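You operate a simulated robot arm through the tools that you are given. There is no shell and no other tool. Be economical: measure what you need, move in short steps, check, and stop when the job is done.

You run a simulated two-armed robot. Do the job below in one go: nothing can be reset, and whatever is moved stays where it is left.

Task
Take the lid off the small evening cream tub and lay it down on the bench right of the tall mixer. Put the purple jar on top of the green puck. Take the large jar from the finishing bench and put it on the round plate. Take the pink jar on the finishing bench and put it away on the thin grey mat. Any order will do. Set down upright: purple jar, large jar, pink jar.
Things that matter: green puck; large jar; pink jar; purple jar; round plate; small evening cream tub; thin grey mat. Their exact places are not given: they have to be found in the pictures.

Only the result counts: the job must be done as asked and must still hold three seconds after the hand-in. Knocking over, shifting, dropping, spilling or breaking anything else fails it. A push-on lid holds only when it is set on centred and level and pressed home; a screw cap is set on level and turned clockwise until tight.

Robot
Two 7-joint arms with two-finger parallel grippers on one trunk, on a base that drives. Base frame: it is fixed to the floor where the robot stands at the start and does not move with it; the origin is under the middle of the robot, x ahead of it, y to its left, z up; the surface under the hand at the start is at about z = 0.9. Lengths are in m, angles in degrees, forces in N, time in s.
The left shoulder is at the start at [0.05, 0.187, 1.16], the right one opposite. With the tool pointing down near the work surface each hand reaches from about 0.1 to 0.66 m from the robot's upright axis, wherever it stands, measured 20 degrees to its own side. Places, roughly: green puck (9x9x4 cm) [-2.4, 4, 0.9]; large jar [0.5, 4.25, 1]; pink jar [0.5, 4, 1]; purple jar [-2.25, 4.25, 1]; round plate (12x12x2 cm) [0.5, 0.8, 0.5]; small evening cream tub [0.5, 0.25, 1]; thin grey mat (20x29 cm) [-2.38, 2.06, 0.9]. Payload 3.43 kg a hand.
The TCP of each hand is the grasp point between the finger pads, 0.03 m short of the fingertips. In the tool frame z runs along the fingers and y along their closing line. The gripper opens to 0.094 m. The fingers are 0.028 m wide and 0.01 m thick; the gripper's body (0.05 by 0.096 m) begins 0.055 m behind the TCP.
Orientation is that of the tool frame in the base frame, as a unit quaternion [x, y, z, w]. With the fingers straight down and closing along the base's y, the tool's x points along the base's -x, its y along +y and its z along -z.

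Tools
- The arms move only by the tool move_arm. It takes "left_commands", "right_commands" or both (then of equal length, played together; a hand with none holds still); each is a list that holds one entry, the list of rows, each a list of 7 numbers: the turn, a rotation vector about the tool's x, y, z in degrees, then the shift along the tool's x, y, z in cm, then the closure, from 0 (fully open) to 1 (shut). In form: [[[ax, ay, az, dx, dy, dz, fingers], ...]]. A call has 1 to 10 rows; each row is the pose to reach, as a shift and turn from the pose commanded when the call began, along the tool's axes at that moment. Rows are played at 5 a second. More than 0.05 m and 8.6 degrees between two rows, or a gripper value outside its range, and nothing of the call is played. Where a pose cannot be reached the arm comes as near as it can. A force on the tool above 40 N (or 10 N above the force at the start of the call, whichever is more), or a blocked arm, ends the call early, and 0.2 s more pass. The fingers move at their own pace (about 0.153 m/s each) and stop on an object; they squeeze with about 36 N. The grip force told is the motor's: it shows also when the fingers shut on nothing. Time passes only in rows, and 0.2 s behind the last, so rows that repeat a pose let the fingers close. It gives the time, the measured TCP pose, the force on the tool (base axes), the opening and the grip force at its end, in the units of the frame above (readings bear some noise), with the torque about the TCP (base axes, N m) and any sound that the robot's microphone picked up, and new pictures: "pictures" is both (left out), scene, wrist or none (wrist: the cameras of the hands that moved).
- Cameras (640 x 400 px; columns grow to the right, rows downward): "scene" is now at [0.1458, 0.0511, 1.3323]; the picture's right is [0.54, -0.84, 0.00], its down [-0.39, -0.25, -0.89] and it looks along [0.75, 0.48, -0.46] (base axes); focal length 231 px, centre (320, 200). "left" rides on the left gripper at [0.076, -0.014, -0.103] in its tool frame; the picture's right is [0.18, 0.98, 0.00], its down [-0.75, 0.14, -0.64] and it looks along [-0.63, 0.12, 0.77] (tool axes); focal length 243 px, centre (320, 200). "right" rides on the right gripper at [0.076, 0.014, -0.102] in its tool frame; the picture's right is [-0.18, 0.98, 0.00], its down [-0.75, -0.14, -0.64] and it looks along [-0.63, -0.12, 0.77] (tool axes); focal length 243 px, centre (320, 200).
- move_column(by): slides the trunk up (or, below 0, down) by that many m; the arms and the scene camera ride with it, the base frame stays. It gives what a move gives, with no picture.
- steer(legs): drives the robot by 1 to 6 legs, each [ahead, left, turn to the left] in m, m and degrees, along the robot's own axes; the way and the turn of a leg run together, so that a leg with both is an arc; at most 1.5 m and 180 degrees a leg. The arms and the cameras ride along, it lands a little off, and it stops where it bumps. It gives what a move gives, and a new picture of the scene camera.
- head_to(pan, tilt): turns the head with the scene camera to pan (to the left, within 80 degrees either way) and tilt (down, from -29 to 69), counted from straight ahead of the robot. It gives what a move gives, and a new picture of the scene camera.
- pixel_to_xyz(camera, pixels): for up to 12 pixels [column, row] of the newest picture of that camera ("zoom" is the newest enlarged one), the place [x, y, z] in the base frame of the surface seen there, good to about 0.002 m, but the place of the scene camera against the robot may be out by one fixed shift of up to 0.012 m in any direction. It takes no simulated time.
- inspect(camera, box): a new picture of the part [left, top, right, bottom] of that camera's present view, enlarged. It takes no simulated time.
- finish_job(): hands the job in; it is judged then, once.

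Keep the steps short. Do not move on a guess: measure, check each grasp and each placing, and mend mistakes. In all there are 110 turns and 260 pictures (those below and enlarged ones count). Leave the grippers open and the arms clear of the work at the hand-in unless told otherwise, and finish with a single line.

The tools are called by a JSON object that holds its "method" and its "body". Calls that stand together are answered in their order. move_arm: Moves the arms, as the interface text tells. Its arguments: {"type":"object","properties":{"left_commands":{"type":"array","items":{"type":"array","items":{"type":"array","items":{"type":"number"}}}},"right_commands":{"type":"array","items":{"type":"array","items":{"type":"array","items":{"type":"number"}}}},"pictures":{"type":"string","enum":["both","scene","wrist","none"]}},"required":[]} The other tools are called the same way: move_column (by) slides the trunk up or down; steer (legs) drives the base; head_to (pan, tilt) turns the head that bears the scene camera; pixel_to_xyz (camera, pixels) gives the place of the surface under pixels of a picture; inspect (camera, box) takes an enlarged picture of a part of a camera's view; finish_job () hands the job in.

At the start:

```text
time: 0.0
left_tool_pos: [0.2491, 0.3173, 1.1988]
left_tool_rot: [0.0, 1.0, 0.0, 0.0]
left_ft_force: [0.9, 0.2, 0.6]
left_torque: [-0.02, -0.01, 0.04]
left_gripper_width: 0.0939
left_grip_force: 0.0
right_tool_pos: [0.3427, 0.0116, 1.2187]
right_tool_rot: [0.0, 1.0, 0.0, 0.0]
right_ft_force: [0.0, -0.1, -0.3]
right_torque: [0.0, -0.01, -0.02]
right_gripper_width: 0.0939
right_grip_force: 0.1
trunk travel left (down, up): [-0.375, 0.057]
robot x, y, heading: [0.0, 0.0001, 0.0]
head pan, tilt: [32.7, 27.7]
```

scene: 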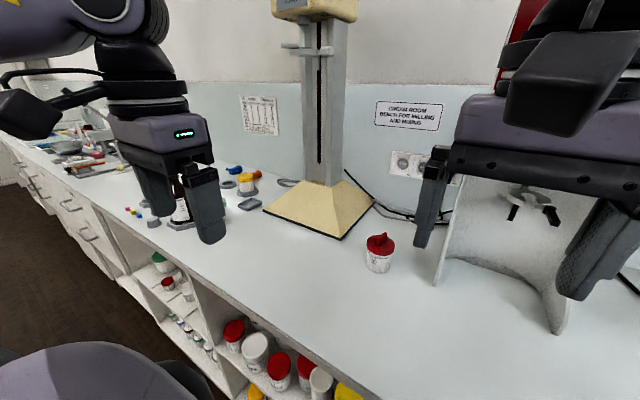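
right: 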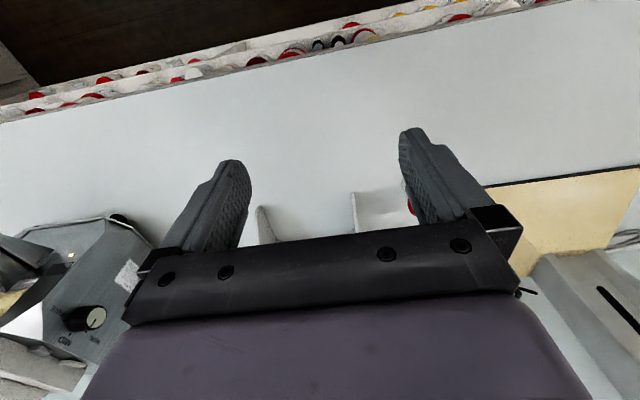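
left: 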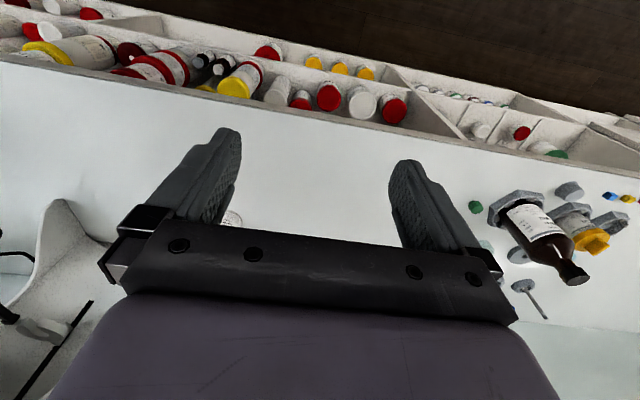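

I see a white tub with a red knobbed lid near (380,250). I'll enlarge that area to measure it.

{"method": "inspect", "body": {"camera": "scene", "box": [330, 200, 450, 290]}}

{"method": "pixel_to_xyz", "body": {"camera": "scene", "pixels": [[379, 237], [379, 246], [367, 245], [394, 245], [380, 262], [379, 273], [320, 215], [450, 275], [400, 330], [330, 270], [560, 320]]}}

{"method": "head_to", "body": {"pan": -20, "tilt": 35}}

```text
4.44 times, centred on (390, 245) of scene
```

zoom: 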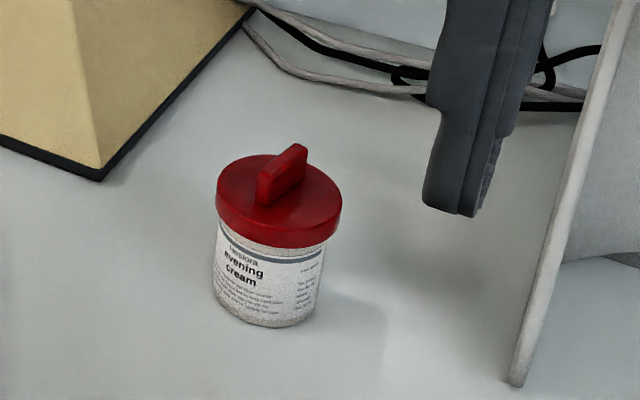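

```text
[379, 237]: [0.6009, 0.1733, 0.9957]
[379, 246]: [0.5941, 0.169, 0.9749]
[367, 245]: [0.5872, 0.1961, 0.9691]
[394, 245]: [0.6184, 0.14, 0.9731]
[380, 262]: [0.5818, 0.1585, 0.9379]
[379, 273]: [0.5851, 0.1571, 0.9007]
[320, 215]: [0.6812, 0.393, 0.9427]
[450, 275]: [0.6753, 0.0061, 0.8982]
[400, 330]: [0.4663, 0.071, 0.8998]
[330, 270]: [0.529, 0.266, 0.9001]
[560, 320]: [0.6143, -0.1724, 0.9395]
```

```text
time: 1.2
left_tool_pos: [0.2497, 0.3182, 1.1988]
left_tool_rot: [-0.001, 1.0, 0.001, 0.001]
left_ft_force: [-0.6, -0.4, 0.6]
left_torque: [-0.01, 0.0, 0.0]
left_gripper_width: 0.0941
left_grip_force: 0.1
right_tool_pos: [0.3411, 0.0116, 1.2193]
right_tool_rot: [0.0, 1.0, -0.001, 0.0]
right_ft_force: [-0.2, -0.2, 0.7]
right_torque: [0.01, 0.0, -0.01]
right_gripper_width: 0.0939
right_grip_force: 0.0
trunk travel left (down, up): [-0.375, 0.057]
robot x, y, heading: [0.0025, -0.0006, -0.3]
head pan, tilt: [-20.0, 35.0]
```

scene: 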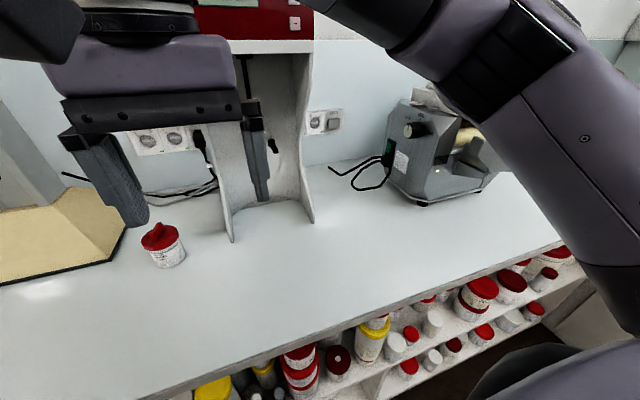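

Now I'll look up to identify the machines behind the tub.

{"method": "head_to", "body": {"pan": 10, "tilt": -10}}

{"method": "head_to", "body": {"pan": 75, "tilt": 20}}

```text
time: 2.3
left_tool_pos: [0.25, 0.3173, 1.1981]
left_tool_rot: [-0.001, 1.0, -0.001, 0.001]
left_ft_force: [0.0, 0.2, 0.4]
left_torque: [-0.03, -0.03, -0.02]
left_gripper_width: 0.094
left_grip_force: 0.0
right_tool_pos: [0.3425, 0.0117, 1.219]
right_tool_rot: [0.0, 1.0, 0.0, 0.0]
right_ft_force: [-0.7, 0.1, -0.2]
right_torque: [0.03, 0.0, 0.07]
right_gripper_width: 0.0941
right_grip_force: 0.0
trunk travel left (down, up): [-0.375, 0.057]
robot x, y, heading: [-0.0007, -0.0012, 0.1]
head pan, tilt: [10.0, -10.0]
```

scene: 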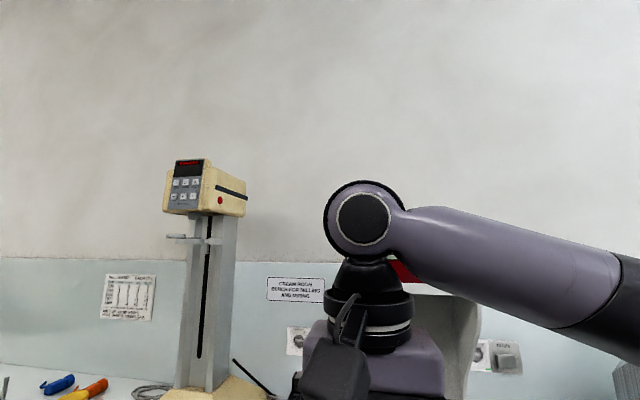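

```text
time: 3.7
left_tool_pos: [0.2495, 0.3179, 1.1985]
left_tool_rot: [-0.001, 1.0, 0.0, 0.001]
left_ft_force: [-0.5, 0.2, -0.3]
left_torque: [-0.01, 0.0, -0.01]
left_gripper_width: 0.094
left_grip_force: 0.1
right_tool_pos: [0.3413, 0.011, 1.218]
right_tool_rot: [0.0, 1.0, 0.0, 0.0]
right_ft_force: [0.6, -0.5, -0.4]
right_torque: [0.01, 0.03, 0.0]
right_gripper_width: 0.0938
right_grip_force: 0.2
trunk travel left (down, up): [-0.375, 0.057]
robot x, y, heading: [-0.002, 0.0029, -0.1]
head pan, tilt: [75.0, 20.0]
```

scene: 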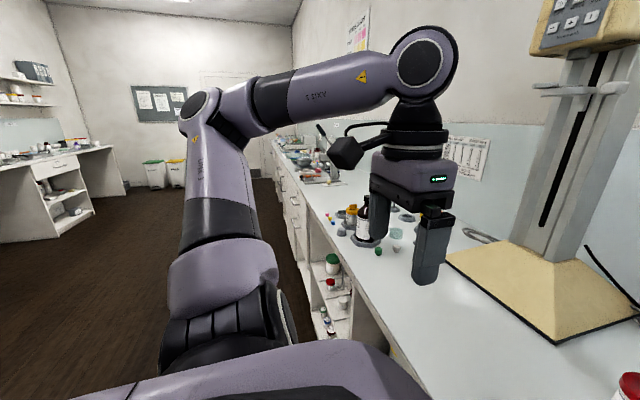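

The beige column with the keypad head looks like the tall mixer. Next I'll check the bench's front edge and the shelves.

{"method": "head_to", "body": {"pan": 45, "tilt": 55}}

{"method": "pixel_to_xyz", "body": {"camera": "scene", "pixels": [[100, 200], [200, 200], [300, 200], [200, 300], [300, 300], [400, 300], [500, 300], [400, 200], [500, 200]]}}

```text
time: 4.7
left_tool_pos: [0.2487, 0.3172, 1.1993]
left_tool_rot: [0.0, 1.0, 0.0, 0.001]
left_ft_force: [-0.4, 0.1, -0.5]
left_torque: [-0.01, -0.03, -0.01]
left_gripper_width: 0.0941
left_grip_force: 0.0
right_tool_pos: [0.3423, 0.0116, 1.2192]
right_tool_rot: [0.0, 1.0, -0.001, 0.0]
right_ft_force: [-0.4, -0.3, -0.5]
right_torque: [-0.03, -0.01, -0.02]
right_gripper_width: 0.0938
right_grip_force: 0.1
trunk travel left (down, up): [-0.375, 0.057]
robot x, y, heading: [-0.0024, -0.0004, -0.3]
head pan, tilt: [45.0, 55.0]
```

scene: 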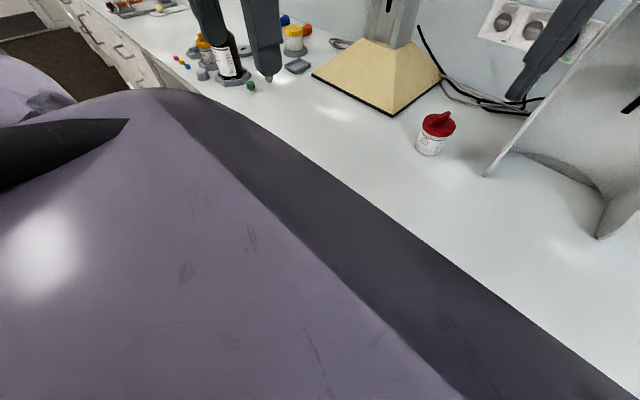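

```text
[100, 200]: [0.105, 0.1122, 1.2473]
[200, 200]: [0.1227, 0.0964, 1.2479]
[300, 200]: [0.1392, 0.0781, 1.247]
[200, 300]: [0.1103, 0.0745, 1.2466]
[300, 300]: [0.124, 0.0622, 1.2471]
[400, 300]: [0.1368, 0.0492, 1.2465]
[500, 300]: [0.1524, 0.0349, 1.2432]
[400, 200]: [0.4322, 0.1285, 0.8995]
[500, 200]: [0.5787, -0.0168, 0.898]
```

Left hand can reach the lid from here (about 0.62 m out, 15° left). I'll move it above and short of the tub to view it with the wrist camera.

{"method": "move_arm", "body": {"left_commands": [[[0, 0, 0, -3.5, -2, 0, 0], [0, 0, 0, -7, -4, 0, 0], [0, 0, 0, -10.5, -6, 1, 0], [0, 0, 0, -14, -8, 2, 0], [0, 0, 0, -17.5, -10, 3, 0], [0, 0, 0, -21, -12, 4, 0], [0, 0, 0, -24.5, -14, 5, 0], [0, 0, 0, -27, -15, 6, 0]]]}}

```text
time: 6.5
left_tool_pos: [0.4909, 0.1977, 1.1288]
left_tool_rot: [-0.002, 1.0, -0.001, 0.0]
left_ft_force: [0.6, 0.8, 1.1]
left_torque: [0.0, 0.04, 0.0]
left_gripper_width: 0.0943
left_grip_force: 0.1
left hand out of reach, approached as far as the arm can: row 7, 8
right_tool_pos: [0.3428, 0.0118, 1.2173]
right_tool_rot: [0.001, 1.0, 0.001, -0.001]
right_ft_force: [0.4, 0.2, 0.5]
right_torque: [0.0, 0.06, 0.02]
right_gripper_width: 0.0944
right_grip_force: 0.1
trunk travel left (down, up): [-0.375, 0.057]
robot x, y, heading: [-0.0015, 0.007, 0.2]
head pan, tilt: [45.0, 55.0]
```

scene: 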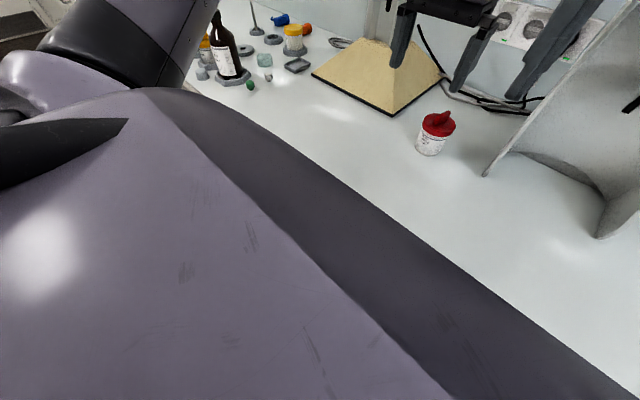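
left: 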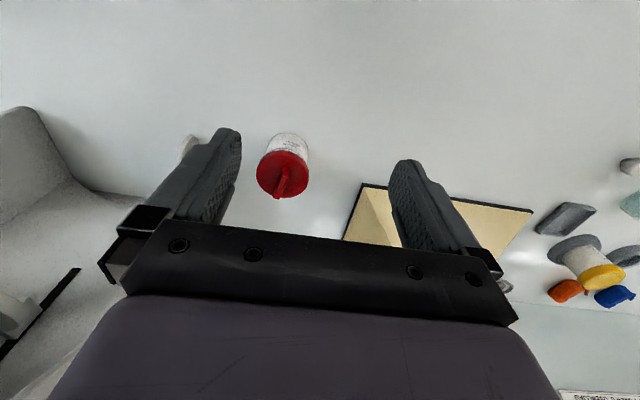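

The tub shows clearly in the left wrist view at (285,175). I'll measure the lid and tab there.

{"method": "inspect", "body": {"camera": "left", "box": [245, 125, 325, 205]}}

{"method": "pixel_to_xyz", "body": {"camera": "left", "pixels": [[280, 186], [284, 175], [280, 195], [259, 175], [307, 173], [283, 152], [300, 140], [360, 190], [283, 197]]}}

```text
5.00 times, centred on (285, 165) of left
```

zoom: 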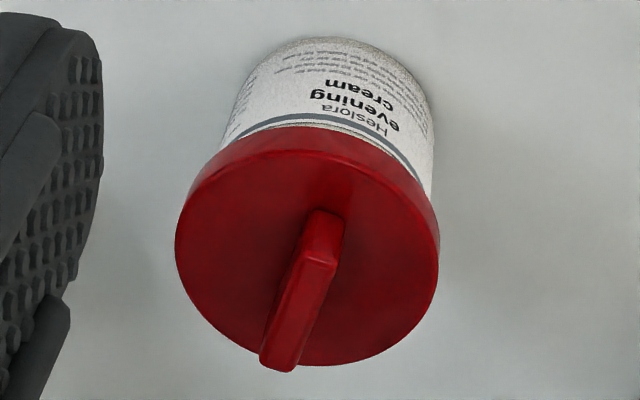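

```text
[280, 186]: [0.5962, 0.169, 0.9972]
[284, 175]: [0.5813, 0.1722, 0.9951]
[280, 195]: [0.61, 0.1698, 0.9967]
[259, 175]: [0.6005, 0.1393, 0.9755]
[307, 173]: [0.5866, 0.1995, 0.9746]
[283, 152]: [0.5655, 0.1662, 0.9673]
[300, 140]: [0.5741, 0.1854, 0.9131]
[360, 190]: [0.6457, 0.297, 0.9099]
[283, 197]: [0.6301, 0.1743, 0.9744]
```

{"method": "pixel_to_xyz", "body": {"camera": "zoom", "pixels": [[322, 255], [278, 355], [300, 300], [310, 262], [333, 262], [265, 355], [290, 365], [180, 240], [435, 240], [310, 140], [330, 362], [250, 200]]}}

```text
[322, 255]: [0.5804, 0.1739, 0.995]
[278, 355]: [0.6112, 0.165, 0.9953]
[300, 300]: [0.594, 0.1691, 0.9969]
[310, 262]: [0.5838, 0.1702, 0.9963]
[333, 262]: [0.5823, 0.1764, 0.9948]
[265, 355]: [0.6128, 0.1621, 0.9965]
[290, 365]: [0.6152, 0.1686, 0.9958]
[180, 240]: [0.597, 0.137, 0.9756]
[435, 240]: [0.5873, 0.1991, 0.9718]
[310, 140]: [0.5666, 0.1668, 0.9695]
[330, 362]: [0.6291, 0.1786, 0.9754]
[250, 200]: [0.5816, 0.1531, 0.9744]
```

Lid centre is about (0.597,0.169), top z 0.976. The tab runs −16° from x, with its top at 0.997. First I'll move down, where the reach is longer, to see where the commanded pose stands.

{"method": "move_arm", "body": {"left_commands": [[[0, 0, 0, 0, 0, 3, 0], [0, 0, 0, 0, 0, 6, 0], [0, 0, 0, 0, 0, 6, 0]]], "pictures": "none"}}

```text
time: 7.3
left_tool_pos: [0.4899, 0.1965, 1.0683]
left_tool_rot: [-0.001, 1.0, -0.001, 0.0]
left_ft_force: [-0.1, 0.5, -0.4]
left_torque: [-0.01, 0.04, 0.04]
left_gripper_width: 0.0939
left_grip_force: 0.1
right_tool_pos: [0.3412, 0.0109, 1.218]
right_tool_rot: [0.0, 1.0, 0.0, 0.0]
right_ft_force: [0.1, -1.0, -0.7]
right_torque: [-0.01, 0.01, 0.02]
right_gripper_width: 0.0938
right_grip_force: 0.1
trunk travel left (down, up): [-0.375, 0.057]
robot x, y, heading: [0.002, 0.0008, 0.1]
head pan, tilt: [45.0, 55.0]
```

Now I'll move over the tab and turn 16° at the same height.

{"method": "move_arm", "body": {"left_commands": [[[0, 0, 4, -2.7, -0.7, 0, 0], [0, 0, 8, -5.3, -1.4, 0, 0], [0, 0, 12, -8, -2.1, 0, 0], [0, 0, 16, -10.6, -2.8, 0, 0], [0, 0, 16, -10.6, -2.8, 0, 0]]]}}

```text
time: 8.5
left_tool_pos: [0.522, 0.2248, 1.0715]
left_tool_rot: [0.14, 0.99, 0.0, 0.001]
left_ft_force: [-0.2, 0.3, 0.3]
left_torque: [-0.01, 0.02, 0.0]
left_gripper_width: 0.0939
left_grip_force: 0.0
left hand out of reach, approached as far as the arm can: row 1, 2, 3, 4, 5
right_tool_pos: [0.3408, 0.0115, 1.2182]
right_tool_rot: [0.001, 1.0, 0.0, -0.001]
right_ft_force: [0.3, -0.9, -0.2]
right_torque: [0.03, -0.01, -0.01]
right_gripper_width: 0.094
right_grip_force: 0.0
trunk travel left (down, up): [-0.375, 0.057]
robot x, y, heading: [-0.0025, 0.0018, 0.0]
head pan, tilt: [45.0, 55.0]
```

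scene: 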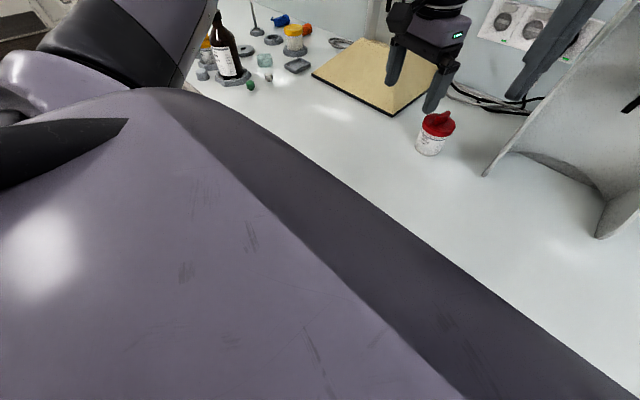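
left: 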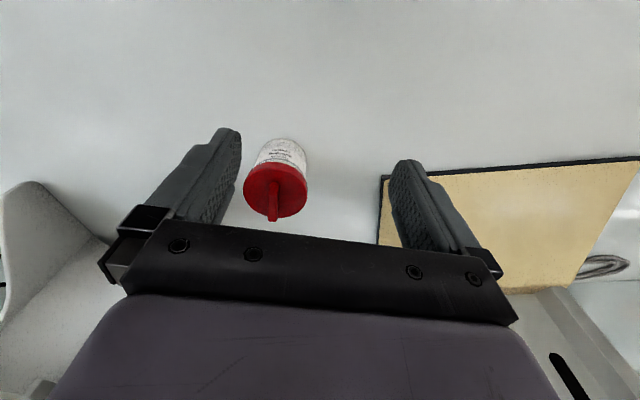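

The arm falls short, so I need to drive closer. I'll check the bench edge first.

{"method": "head_to", "body": {"pan": -30, "tilt": 50}}

```text
time: 10.0
left_tool_pos: [0.5209, 0.2238, 1.0713]
left_tool_rot: [0.138, 0.99, -0.001, 0.001]
left_ft_force: [-0.4, 0.3, -0.6]
left_torque: [0.0, -0.03, -0.01]
left_gripper_width: 0.0939
left_grip_force: 0.0
right_tool_pos: [0.3423, 0.012, 1.2192]
right_tool_rot: [0.0, 1.0, -0.001, 0.0]
right_ft_force: [0.0, 0.1, -0.1]
right_torque: [0.01, 0.04, 0.0]
right_gripper_width: 0.0936
right_grip_force: 0.1
trunk travel left (down, up): [-0.375, 0.057]
robot x, y, heading: [0.0031, 0.0022, -0.2]
head pan, tilt: [-30.0, 50.0]
```

scene: 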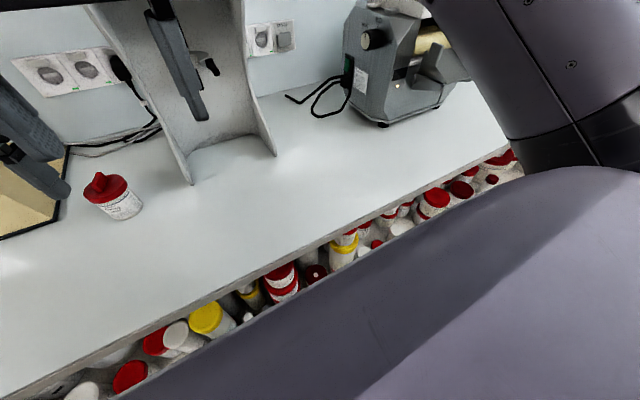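

{"method": "pixel_to_xyz", "body": {"camera": "scene", "pixels": [[200, 298], [330, 235], [450, 168], [280, 272], [130, 375], [210, 318], [405, 228], [75, 390], [193, 183], [276, 153], [375, 125], [340, 260]]}}

```text
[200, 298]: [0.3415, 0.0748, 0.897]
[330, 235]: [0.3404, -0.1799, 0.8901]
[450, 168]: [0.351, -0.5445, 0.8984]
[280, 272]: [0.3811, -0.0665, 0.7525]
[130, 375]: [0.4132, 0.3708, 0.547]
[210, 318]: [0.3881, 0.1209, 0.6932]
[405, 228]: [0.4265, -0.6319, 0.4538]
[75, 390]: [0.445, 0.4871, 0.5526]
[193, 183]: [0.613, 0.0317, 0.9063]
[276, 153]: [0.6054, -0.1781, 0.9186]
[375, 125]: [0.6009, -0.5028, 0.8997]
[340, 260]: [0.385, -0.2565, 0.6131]
```

Bench edge is at x≈0.34. I'll drive 7 cm ahead and 5 cm right, with the left fingertips staying well above the tub.

{"method": "steer", "body": {"legs": [[0.07, -0.05, 0]]}}

{"method": "inspect", "body": {"camera": "left", "box": [0, 0, 640, 400]}}

```text
time: 11.1
left_tool_pos: [0.5462, 0.1754, 1.0711]
left_tool_rot: [0.138, 0.99, 0.0, 0.001]
left_ft_force: [-0.1, -0.2, -0.2]
left_torque: [0.06, 0.0, -0.02]
left_gripper_width: 0.0939
left_grip_force: 0.0
right_tool_pos: [0.3681, -0.0376, 1.2176]
right_tool_rot: [-0.001, 1.0, 0.0, 0.0]
right_ft_force: [0.0, -0.4, -0.2]
right_torque: [0.03, -0.01, -0.03]
right_gripper_width: 0.094
right_grip_force: 0.0
trunk travel left (down, up): [-0.375, 0.057]
robot x, y, heading: [0.0267, -0.0508, 0.4]
head pan, tilt: [-30.0, 50.0]
```

scene: 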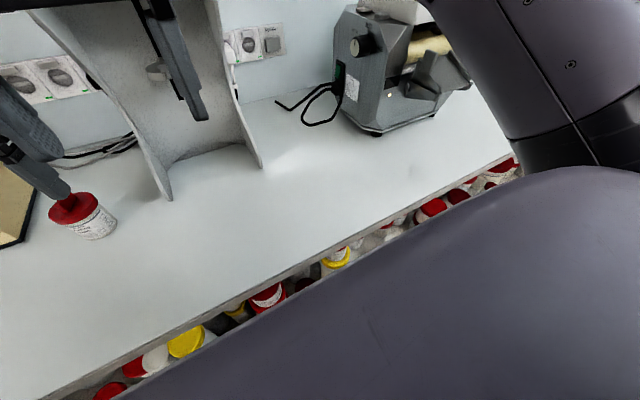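

```text
1.00 times, centred on (320, 200) of left (not enlarged: the box is as wide or as high as the picture)
```

zoom: 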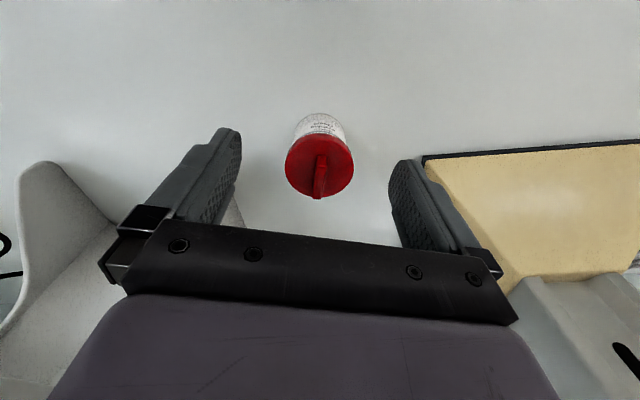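

The base stopped at x=0.027, against the bench. I'll re-measure the tab from here.

{"method": "pixel_to_xyz", "body": {"camera": "left", "pixels": [[321, 162], [319, 192], [320, 178], [287, 168], [352, 168], [320, 140]]}}

{"method": "move_arm", "body": {"left_commands": [[[0, 0, 0, 0, 0, 1, 0], [0, 0, 0, 0, 0, 2, 0], [0, 0, 0, 0, 0, 2, 0]]], "pictures": "none"}}

```text
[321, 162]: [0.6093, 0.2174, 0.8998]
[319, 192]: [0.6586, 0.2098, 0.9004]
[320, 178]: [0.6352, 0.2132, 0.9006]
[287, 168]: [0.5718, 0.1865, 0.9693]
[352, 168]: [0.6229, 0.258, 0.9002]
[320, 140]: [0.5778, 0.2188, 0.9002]
```

```text
time: 11.9
left_tool_pos: [0.5467, 0.1772, 1.0506]
left_tool_rot: [0.137, 0.991, 0.001, 0.001]
left_ft_force: [0.1, -0.6, -0.6]
left_torque: [-0.06, -0.01, 0.02]
left_gripper_width: 0.094
left_grip_force: 0.0
right_tool_pos: [0.3675, -0.0371, 1.2183]
right_tool_rot: [-0.002, 1.0, -0.001, 0.0]
right_ft_force: [0.3, 0.8, -0.1]
right_torque: [0.01, 0.01, -0.05]
right_gripper_width: 0.0943
right_grip_force: 0.1
trunk travel left (down, up): [-0.375, 0.057]
robot x, y, heading: [0.0247, -0.0493, 0.2]
head pan, tilt: [-30.0, 50.0]
```

Tab centre stays at (0.596,0.169). I'll move the hand over it: about −4.9 cm tool x, +0.6 cm tool y.

{"method": "move_arm", "body": {"left_commands": [[[0, 0, 0, -2.5, 0.3, 0, 0], [0, 0, 0, -4.9, 0.6, 0, 0], [0, 0, 0, -4.9, 0.6, 0, 0]]], "pictures": "wrist"}}

```text
time: 12.7
left_tool_pos: [0.5559, 0.1908, 1.0533]
left_tool_rot: [0.138, 0.99, -0.001, 0.002]
left_ft_force: [-1.1, 0.4, -0.1]
left_torque: [0.01, 0.01, 0.02]
left_gripper_width: 0.094
left_grip_force: 0.2
left hand out of reach, approached as far as the arm can: row 1, 2, 3
right_tool_pos: [0.3677, -0.0381, 1.2191]
right_tool_rot: [-0.001, 1.0, 0.0, 0.0]
right_ft_force: [0.3, 0.0, -0.8]
right_torque: [-0.01, -0.02, -0.03]
right_gripper_width: 0.0939
right_grip_force: 0.1
trunk travel left (down, up): [-0.375, 0.057]
robot x, y, heading: [0.0278, -0.0515, -0.0]
head pan, tilt: [-30.0, 50.0]
```

left: 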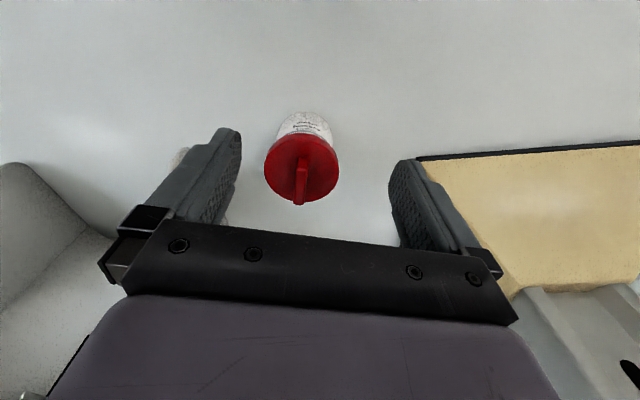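

The reach is limited at this height, so I'll raise the trunk 5 cm and then lower the hand.

{"method": "move_column", "body": {"by": 0.055}}

{"method": "move_arm", "body": {"left_commands": [[[0, 0, 0, 0, 0, 3, 0], [0, 0, 0, 0, 0, 6, 0], [0, 0, 0, -2.0, -1, 6, 0], [0, 0, 0, -4.5, -1, 6, 0], [0, 0, 0, -4.5, -1, 6, 0]]], "pictures": "wrist"}}

```text
time: 13.7
left_tool_pos: [0.5571, 0.191, 1.1081]
left_tool_rot: [0.138, 0.99, -0.002, 0.003]
left_ft_force: [-0.9, -0.1, 0.0]
left_torque: [0.0, 0.01, -0.02]
left_gripper_width: 0.0942
left_grip_force: 0.1
right_tool_pos: [0.3682, -0.0376, 1.2736]
right_tool_rot: [-0.001, 1.0, 0.0, 0.0]
right_ft_force: [-0.1, -0.2, -0.5]
right_torque: [0.02, 0.01, 0.03]
right_gripper_width: 0.0941
right_grip_force: 0.0
trunk travel left (down, up): [-0.43, 0.002]
robot x, y, heading: [0.0267, -0.0509, 0.3]
head pan, tilt: [-30.0, 50.0]
```

```text
time: 14.8
left_tool_pos: [0.5522, 0.1946, 1.0581]
left_tool_rot: [0.138, 0.99, -0.001, 0.002]
left_ft_force: [-0.6, -0.3, 0.0]
left_torque: [0.03, 0.04, -0.02]
left_gripper_width: 0.094
left_grip_force: 0.2
left hand out of reach, approached as far as the arm can: row 2, 3, 4, 5
right_tool_pos: [0.3679, -0.0385, 1.2734]
right_tool_rot: [0.0, 1.0, 0.0, -0.001]
right_ft_force: [-0.6, 0.0, 0.4]
right_torque: [0.02, 0.02, 0.01]
right_gripper_width: 0.0941
right_grip_force: 0.0
trunk travel left (down, up): [-0.43, 0.002]
robot x, y, heading: [0.0273, -0.0483, 0.4]
head pan, tilt: [-30.0, 50.0]
```

left: 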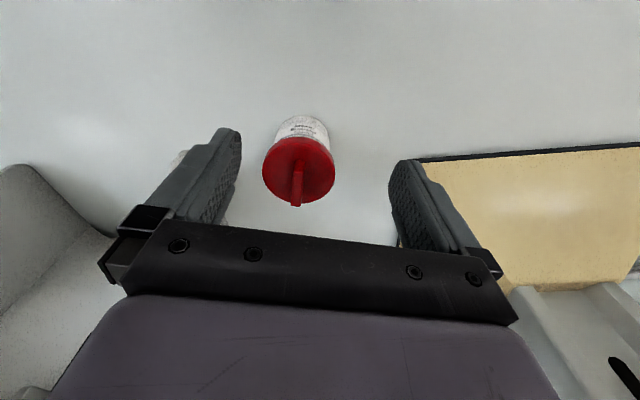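

Raising the trunk didn't help. I'll tilt the fingers forward 24°, which still suits gripping along the tab, to gain reach.

{"method": "move_arm", "body": {"left_commands": [[[0, -8, 0, 0, 0, 0, 0], [0, -16, 0, 0, 0, 0, 0], [0, -24, 0, 0, 0, 0, 0], [0, -24, 0, -2.5, -0.6, 0, 0], [0, -24, 0, -4.9, -1.3, 0, 0], [0, -24, 0, -4.9, -1.3, 0, 0]]], "pictures": "wrist"}}

```text
time: 16.2
left_tool_pos: [0.595, 0.1697, 1.0576]
left_tool_rot: [0.133, 0.969, -0.029, 0.207]
left_ft_force: [0.1, 0.2, 0.2]
left_torque: [0.01, 0.0, -0.03]
left_gripper_width: 0.0939
left_grip_force: 0.1
right_tool_pos: [0.3686, -0.039, 1.2739]
right_tool_rot: [0.0, 1.0, 0.0, 0.0]
right_ft_force: [0.1, 0.1, 0.2]
right_torque: [0.02, -0.01, 0.0]
right_gripper_width: 0.0939
right_grip_force: 0.1
trunk travel left (down, up): [-0.43, 0.002]
robot x, y, heading: [0.0261, -0.05, 0.1]
head pan, tilt: [-30.0, 50.0]
```

left: 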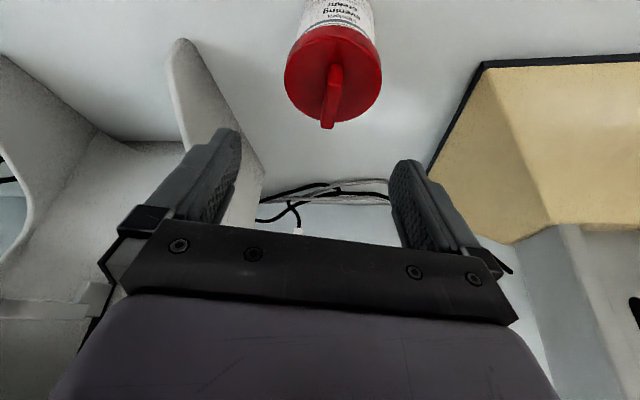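

The hand is over the tub as planned. I'll go down to TCP z 1.011 around the tab with the fingers open.

{"method": "move_arm", "body": {"left_commands": [[[0, 0, 0, 0.8, 0, 1.3, 0], [0, 0, 0, 1.6, 0, 2.7, 0], [0, 0, 0, 2.45, -0.07, 4.0, 0], [0, 0, 0, 2.45, -0.07, 4.0, 0]]], "pictures": "wrist"}}

```text
time: 17.2
left_tool_pos: [0.5893, 0.1717, 1.01]
left_tool_rot: [0.134, 0.969, -0.028, 0.207]
left_ft_force: [0.0, 0.1, -0.1]
left_torque: [0.03, 0.0, 0.0]
left_gripper_width: 0.094
left_grip_force: 0.0
right_tool_pos: [0.3679, -0.0379, 1.2731]
right_tool_rot: [0.0, 1.0, 0.0, 0.001]
right_ft_force: [-0.2, 0.0, 0.8]
right_torque: [0.01, 0.0, 0.01]
right_gripper_width: 0.0939
right_grip_force: 0.1
trunk travel left (down, up): [-0.43, 0.002]
robot x, y, heading: [0.03, -0.0501, 0.5]
head pan, tilt: [-30.0, 50.0]
```

left: 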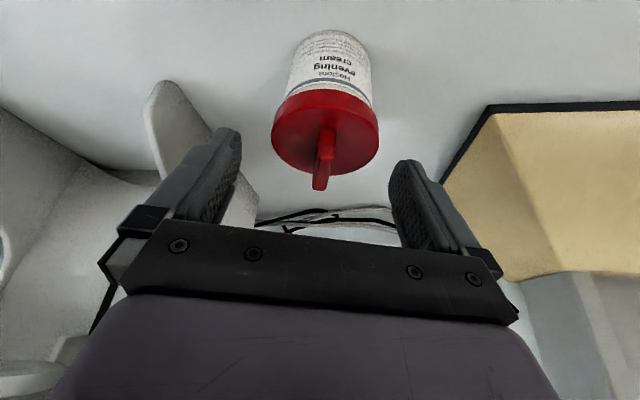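

The tab lies between the fingertips. Closing.

{"method": "move_arm", "body": {"left_commands": [[[0, 0, 0, 0, 0, 0, 0.5], [0, 0, 0, 0, 0, 0, 1], [0, 0, 0, 0, 0, 0, 1], [0, 0, 0, 0, 0, 0, 1]]], "pictures": "wrist"}}

```text
time: 18.2
left_tool_pos: [0.5897, 0.1711, 1.01]
left_tool_rot: [0.134, 0.969, -0.029, 0.208]
left_ft_force: [-1.4, 0.3, -1.9]
left_torque: [-0.02, 0.03, -0.01]
left_gripper_width: 0.0081
left_grip_force: 35.8
right_tool_pos: [0.3678, -0.0382, 1.273]
right_tool_rot: [-0.001, 1.0, 0.001, 0.0]
right_ft_force: [0.5, -0.5, 0.3]
right_torque: [0.0, -0.04, 0.02]
right_gripper_width: 0.0939
right_grip_force: 0.1
trunk travel left (down, up): [-0.43, 0.002]
robot x, y, heading: [0.0228, -0.0538, 0.5]
head pan, tilt: [-30.0, 50.0]
```

left: 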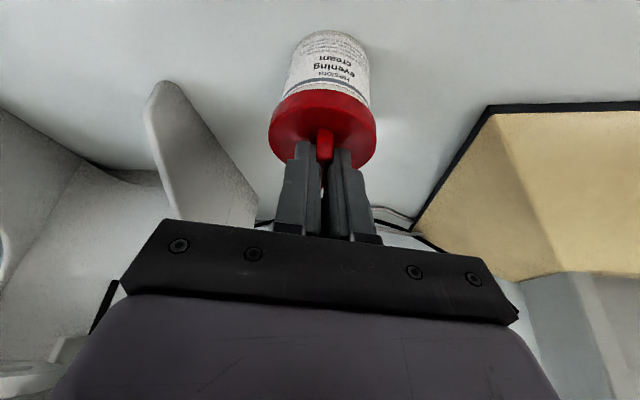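

The tab is held at 8 mm width. I'll lift 0.5 cm then 1 cm to see whether the lid lets go.

{"method": "move_arm", "body": {"left_commands": [[[0, 0, 0, -0.1, 0, -0.23, 1], [0, 0, 0, -0.2, 0, -0.46, 1], [0, 0, 0, -0.3, 0, -0.69, 1], [0, 0, 0, -0.41, 0, -0.91, 1]]], "pictures": "wrist"}}

```text
time: 19.2
left_tool_pos: [0.5903, 0.1714, 1.0209]
left_tool_rot: [0.135, 0.968, -0.029, 0.208]
left_ft_force: [0.6, -1.0, -2.0]
left_torque: [-0.01, -0.01, 0.02]
left_gripper_width: 0.0081
left_grip_force: 36.3
right_tool_pos: [0.3673, -0.0377, 1.2723]
right_tool_rot: [-0.001, 1.0, 0.0, 0.001]
right_ft_force: [-0.6, -0.2, -0.5]
right_torque: [0.0, -0.01, 0.0]
right_gripper_width: 0.0941
right_grip_force: 0.0
trunk travel left (down, up): [-0.43, 0.002]
robot x, y, heading: [0.0275, -0.0495, 0.3]
head pan, tilt: [-30.0, 50.0]
```

left: 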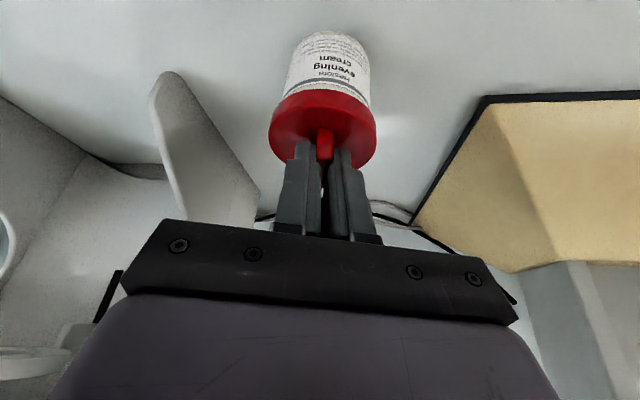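

The tub came up with the lid, so the right hand must hold the body. I'll set the tub back down, still gripping the tab.

{"method": "move_arm", "body": {"left_commands": [[[0, 0, 0, 0.2, 0, 0.46, 1], [0, 0, 0, 0.41, 0, 0.92, 1], [0, 0, 0, 0.41, 0, 0.92, 1]]], "pictures": "none"}}

{"method": "head_to", "body": {"pan": 10, "tilt": 40}}

```text
time: 20.1
left_tool_pos: [0.5892, 0.1708, 1.0103]
left_tool_rot: [0.135, 0.968, -0.029, 0.208]
left_ft_force: [-0.6, -0.4, -0.1]
left_torque: [-0.01, -0.01, -0.01]
left_gripper_width: 0.008
left_grip_force: 36.0
right_tool_pos: [0.3677, -0.0365, 1.2733]
right_tool_rot: [-0.001, 1.0, 0.0, 0.0]
right_ft_force: [0.8, -0.4, -0.5]
right_torque: [-0.03, -0.02, 0.0]
right_gripper_width: 0.0938
right_grip_force: 0.0
trunk travel left (down, up): [-0.43, 0.002]
robot x, y, heading: [0.0252, -0.0501, 0.2]
head pan, tilt: [-30.0, 50.0]
```

```text
time: 21.1
left_tool_pos: [0.5896, 0.1706, 1.0113]
left_tool_rot: [0.133, 0.969, -0.029, 0.208]
left_ft_force: [0.3, -0.5, -1.4]
left_torque: [-0.02, 0.03, -0.01]
left_gripper_width: 0.0078
left_grip_force: 36.4
right_tool_pos: [0.3671, -0.0381, 1.2737]
right_tool_rot: [-0.001, 1.0, 0.0, 0.0]
right_ft_force: [-0.9, -0.4, -0.2]
right_torque: [-0.01, -0.01, 0.0]
right_gripper_width: 0.0942
right_grip_force: 0.1
trunk travel left (down, up): [-0.43, 0.002]
robot x, y, heading: [0.0238, -0.0489, 0.3]
head pan, tilt: [10.0, 40.0]
```

scene: 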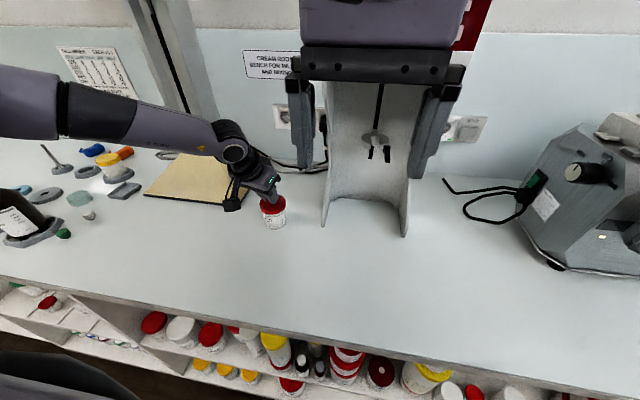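

{"method": "inspect", "body": {"camera": "scene", "box": [244, 188, 304, 238]}}

```text
8.00 times, centred on (274, 213) of scene
```

zoom: 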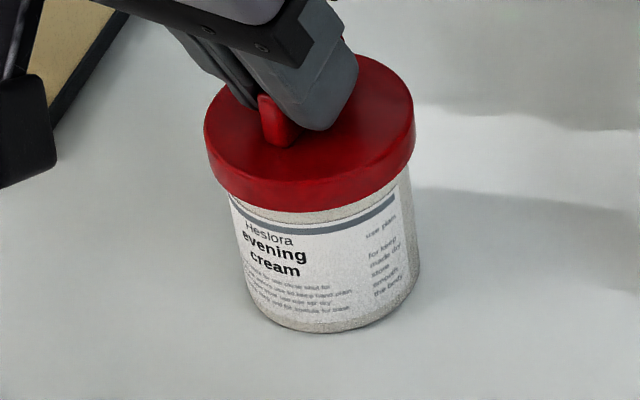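

{"method": "pixel_to_xyz", "body": {"camera": "zoom", "pixels": [[300, 207], [300, 214], [300, 180], [320, 328], [240, 240], [412, 240], [410, 160], [208, 150], [330, 270]]}}

```text
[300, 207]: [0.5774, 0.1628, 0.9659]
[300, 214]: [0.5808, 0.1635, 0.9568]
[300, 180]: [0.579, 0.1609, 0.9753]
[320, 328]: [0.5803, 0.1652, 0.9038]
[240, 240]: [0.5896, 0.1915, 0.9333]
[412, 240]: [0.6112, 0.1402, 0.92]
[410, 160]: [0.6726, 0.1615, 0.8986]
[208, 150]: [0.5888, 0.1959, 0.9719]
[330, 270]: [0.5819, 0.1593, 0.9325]
```

Skirt bottom is about z 0.957. The right hand will hold the body at about z 0.926, tilted 52° and pointing 45° left. First I'll yaw and approach.

{"method": "move_arm", "body": {"right_commands": [[[0, 0, -7.5, -1.5, 1, 2, 0], [0, 0, -15, -3, 2, 4, 0], [0, 0, -22.5, -4.5, 3.2, 6, 0], [0, 0, -30, -6, 4.4, 8, 0], [0, 0, -37.5, -8, 5.5, 9.5, 0], [0, 0, -45, -9, 6.5, 11, 0]]], "pictures": "none"}}

{"method": "move_arm", "body": {"right_commands": [[[0, -7.5, 0, 0, 0, 0, 0], [0, -15, 0, 0, 0, 0, 0], [0, -22.5, 0, 0, 0, 0, 0], [0, -30, 0, 0, 0, 0, 0], [0, -37.5, 0, 0, 0, 1, 0], [0, -45, 0, 0, 0, 2, 0], [0, -52, 0, 0, 0, 3, 0], [0, -52, 0, 0, 0, 3, 0]]]}}

```text
time: 22.5
left_tool_pos: [0.5892, 0.1708, 1.0098]
left_tool_rot: [0.133, 0.969, -0.03, 0.208]
left_ft_force: [-0.2, -0.8, -0.6]
left_torque: [0.02, 0.02, 0.01]
left_gripper_width: 0.0082
left_grip_force: 35.7
right_tool_pos: [0.4573, 0.0271, 1.162]
right_tool_rot: [-0.384, 0.923, 0.0, 0.0]
right_ft_force: [0.2, 0.7, 0.1]
right_torque: [0.0, -0.01, -0.01]
right_gripper_width: 0.0939
right_grip_force: 0.0
trunk travel left (down, up): [-0.43, 0.002]
robot x, y, heading: [0.0295, -0.0512, 0.3]
head pan, tilt: [10.0, 40.0]
```

```text
time: 24.3
left_tool_pos: [0.5884, 0.1708, 1.01]
left_tool_rot: [0.134, 0.969, -0.028, 0.207]
left_ft_force: [0.2, 0.3, -0.7]
left_torque: [-0.01, 0.04, 0.0]
left_gripper_width: 0.0081
left_grip_force: 35.9
right_tool_pos: [0.4565, 0.0277, 1.1317]
right_tool_rot: [-0.345, 0.83, 0.168, 0.405]
right_ft_force: [0.3, -0.6, 0.5]
right_torque: [0.0, -0.04, 0.03]
right_gripper_width: 0.094
right_grip_force: 0.1
trunk travel left (down, up): [-0.43, 0.002]
robot x, y, heading: [0.0226, -0.0505, 0.2]
head pan, tilt: [10.0, 40.0]
```

scene: 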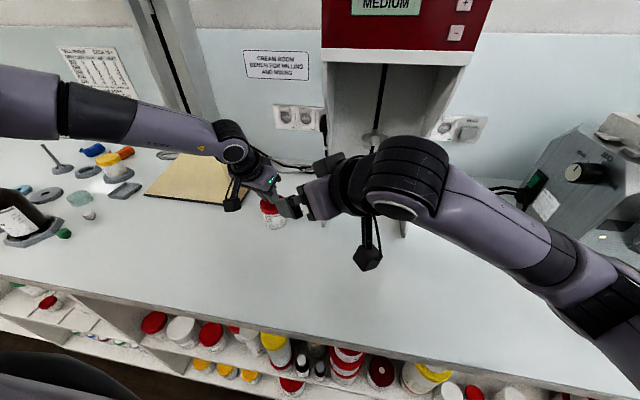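
right: 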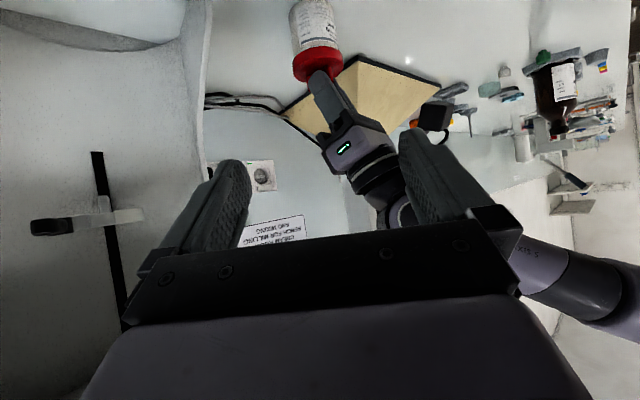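

Aligned: the tub is at (315,50), between the fingers. I'll advance most of the way and check.

{"method": "move_arm", "body": {"right_commands": [[[0, 0, 0, 1.3, 0, 3.5, 0], [0, 0, 0, 2.6, 0, 7, 0], [0, 0, 0, 3.95, 0, 10.5, 0], [0, 0, 0, 3.95, 0, 14, 0], [0, 0, 0, 3.95, 0, 17, 0], [0, 0, 0, 3.95, 0, 17, 0]]]}}

{"method": "inspect", "body": {"camera": "scene", "box": [200, 130, 400, 290]}}

```text
time: 25.7
left_tool_pos: [0.5878, 0.1709, 1.0111]
left_tool_rot: [0.134, 0.969, -0.029, 0.208]
left_ft_force: [-0.4, -0.6, -1.1]
left_torque: [-0.03, 0.0, 0.02]
left_gripper_width: 0.0081
left_grip_force: 35.8
right_tool_pos: [0.5357, 0.1049, 0.9961]
right_tool_rot: [-0.345, 0.829, 0.169, 0.406]
right_ft_force: [0.5, -0.4, -0.7]
right_torque: [0.01, 0.01, 0.04]
right_gripper_width: 0.0939
right_grip_force: 0.0
trunk travel left (down, up): [-0.43, 0.002]
robot x, y, heading: [0.0272, -0.0493, 0.2]
head pan, tilt: [10.0, 40.0]
```

scene: 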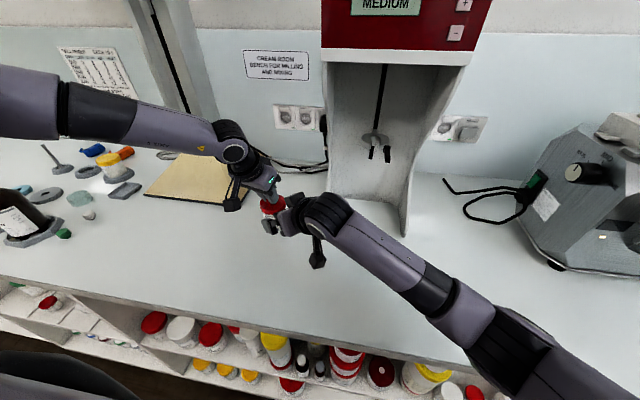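
right: 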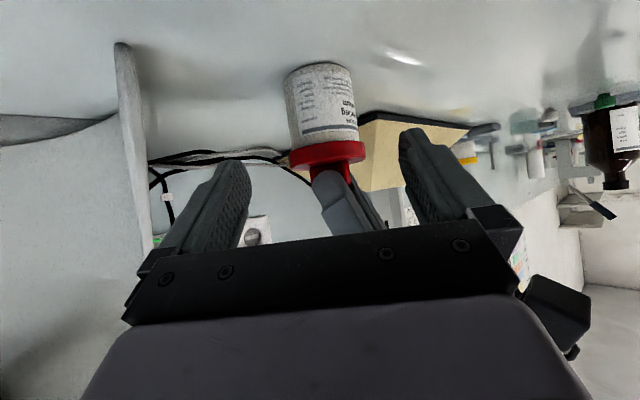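

```text
2.50 times, centred on (300, 210) of scene
```

zoom: 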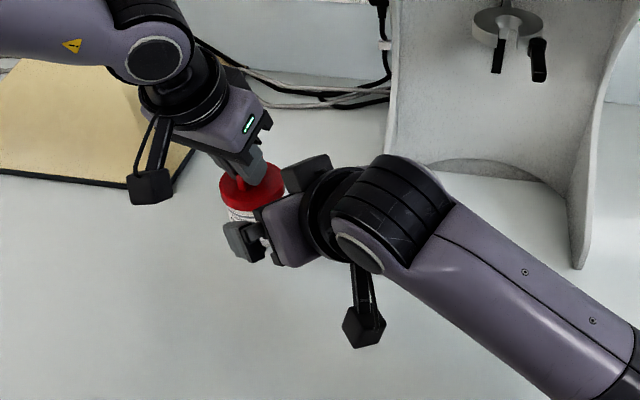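

Looks fine. I'll measure the tub from the right wrist camera before closing in.

{"method": "pixel_to_xyz", "body": {"camera": "right", "pixels": [[325, 143], [325, 138], [320, 66], [288, 90], [353, 90], [322, 100], [291, 158], [363, 152]]}}

```text
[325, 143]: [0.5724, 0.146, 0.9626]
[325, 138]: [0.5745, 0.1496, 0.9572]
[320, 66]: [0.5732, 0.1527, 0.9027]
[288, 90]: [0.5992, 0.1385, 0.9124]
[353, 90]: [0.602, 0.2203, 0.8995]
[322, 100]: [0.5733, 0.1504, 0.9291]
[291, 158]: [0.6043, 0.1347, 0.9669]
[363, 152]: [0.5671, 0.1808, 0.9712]
```

{"method": "move_arm", "body": {"right_commands": [[[0, 0, 0, 0.1, 0.1, 3, 0], [0, 0, 0, 0.2, 0.2, 6, 0], [0, 0, 0, 0.25, 0.3, 8.5, 0], [0, 0, 0, 0.25, 0.3, 9.8, 0], [0, 0, 0, 0.25, 0.3, 9.8, 0]]]}}

{"method": "inspect", "body": {"camera": "scene", "box": [230, 160, 350, 260]}}

```text
time: 26.6
left_tool_pos: [0.5951, 0.1679, 1.0208]
left_tool_rot: [0.134, 0.965, -0.034, 0.222]
left_ft_force: [3.4, -1.0, 5.2]
left_torque: [-0.14, -0.3, -0.02]
left_gripper_width: 0.0084
left_grip_force: 36.4
right_tool_pos: [0.6003, 0.1179, 0.9311]
right_tool_rot: [-0.333, 0.835, 0.15, 0.411]
right_ft_force: [-13.4, 6.0, 13.0]
right_torque: [-0.42, 0.16, -0.24]
right_gripper_width: 0.0917
right_grip_force: 0.2
trunk travel left (down, up): [-0.43, 0.002]
robot x, y, heading: [0.028, -0.0464, 0.4]
head pan, tilt: [10.0, 40.0]
heard: snap
stopped in row 4 (right hand): the force on the tool passed its limit at 66 N (the readings are from after the stop); the commanded pose is now the measured one
```

scene: 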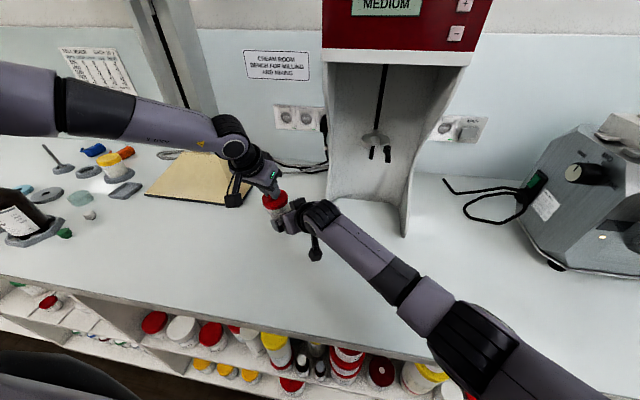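
right: 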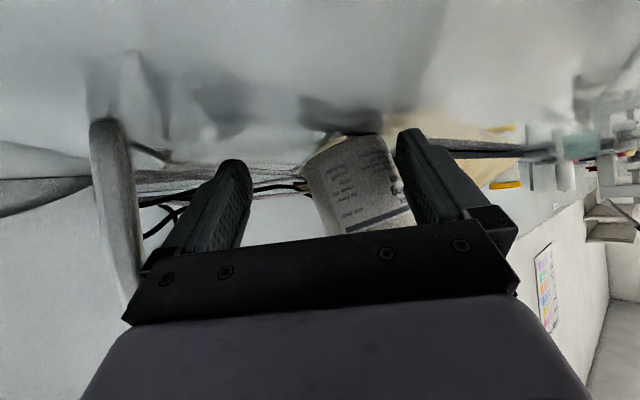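

```text
4.00 times, centred on (290, 210) of scene
```

zoom: 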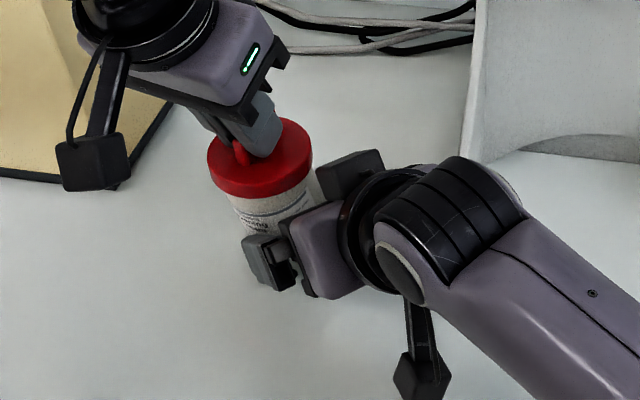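

The right hand was deflected sideways and I heard a snap. I'll look from the other cameras before anything moves.

{"method": "inspect", "body": {"camera": "left", "box": [200, 0, 440, 200]}}

{"method": "inspect", "body": {"camera": "scene", "box": [260, 180, 310, 230]}}

{"method": "inspect", "body": {"camera": "right", "box": [220, 80, 480, 240]}}

```text
2.00 times, centred on (320, 100) of left
```

zoom: 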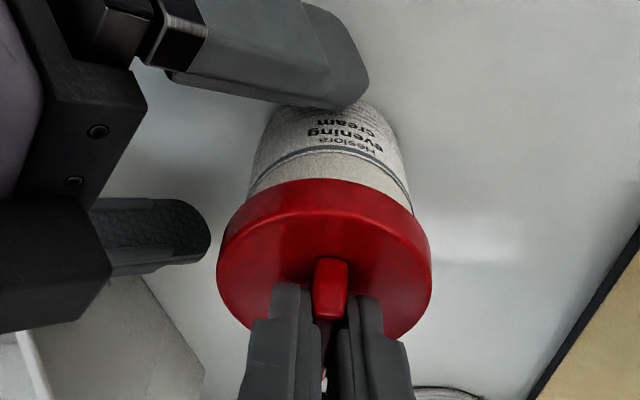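

```text
8.00 times, centred on (285, 205) of scene
```

zoom: 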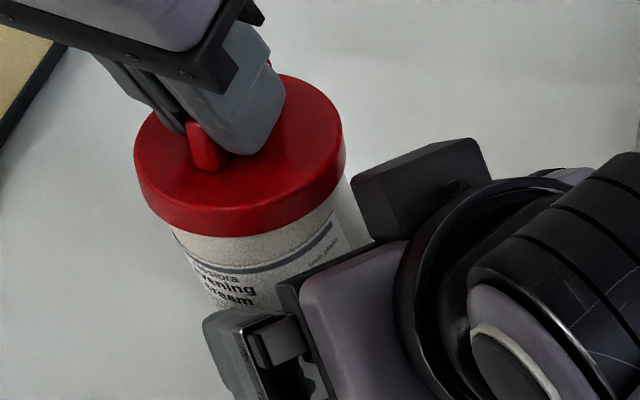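

```text
2.46 times, centred on (350, 160) of right
```

zoom: 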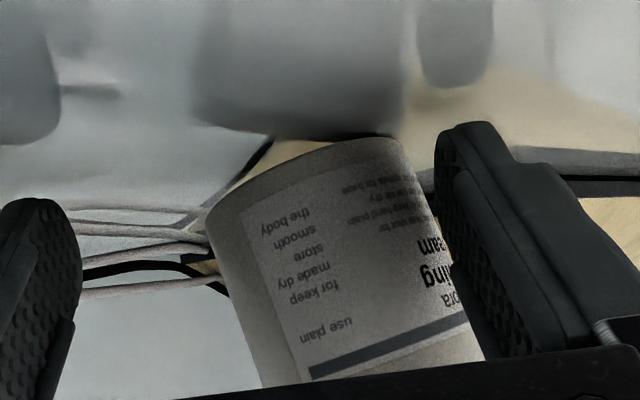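

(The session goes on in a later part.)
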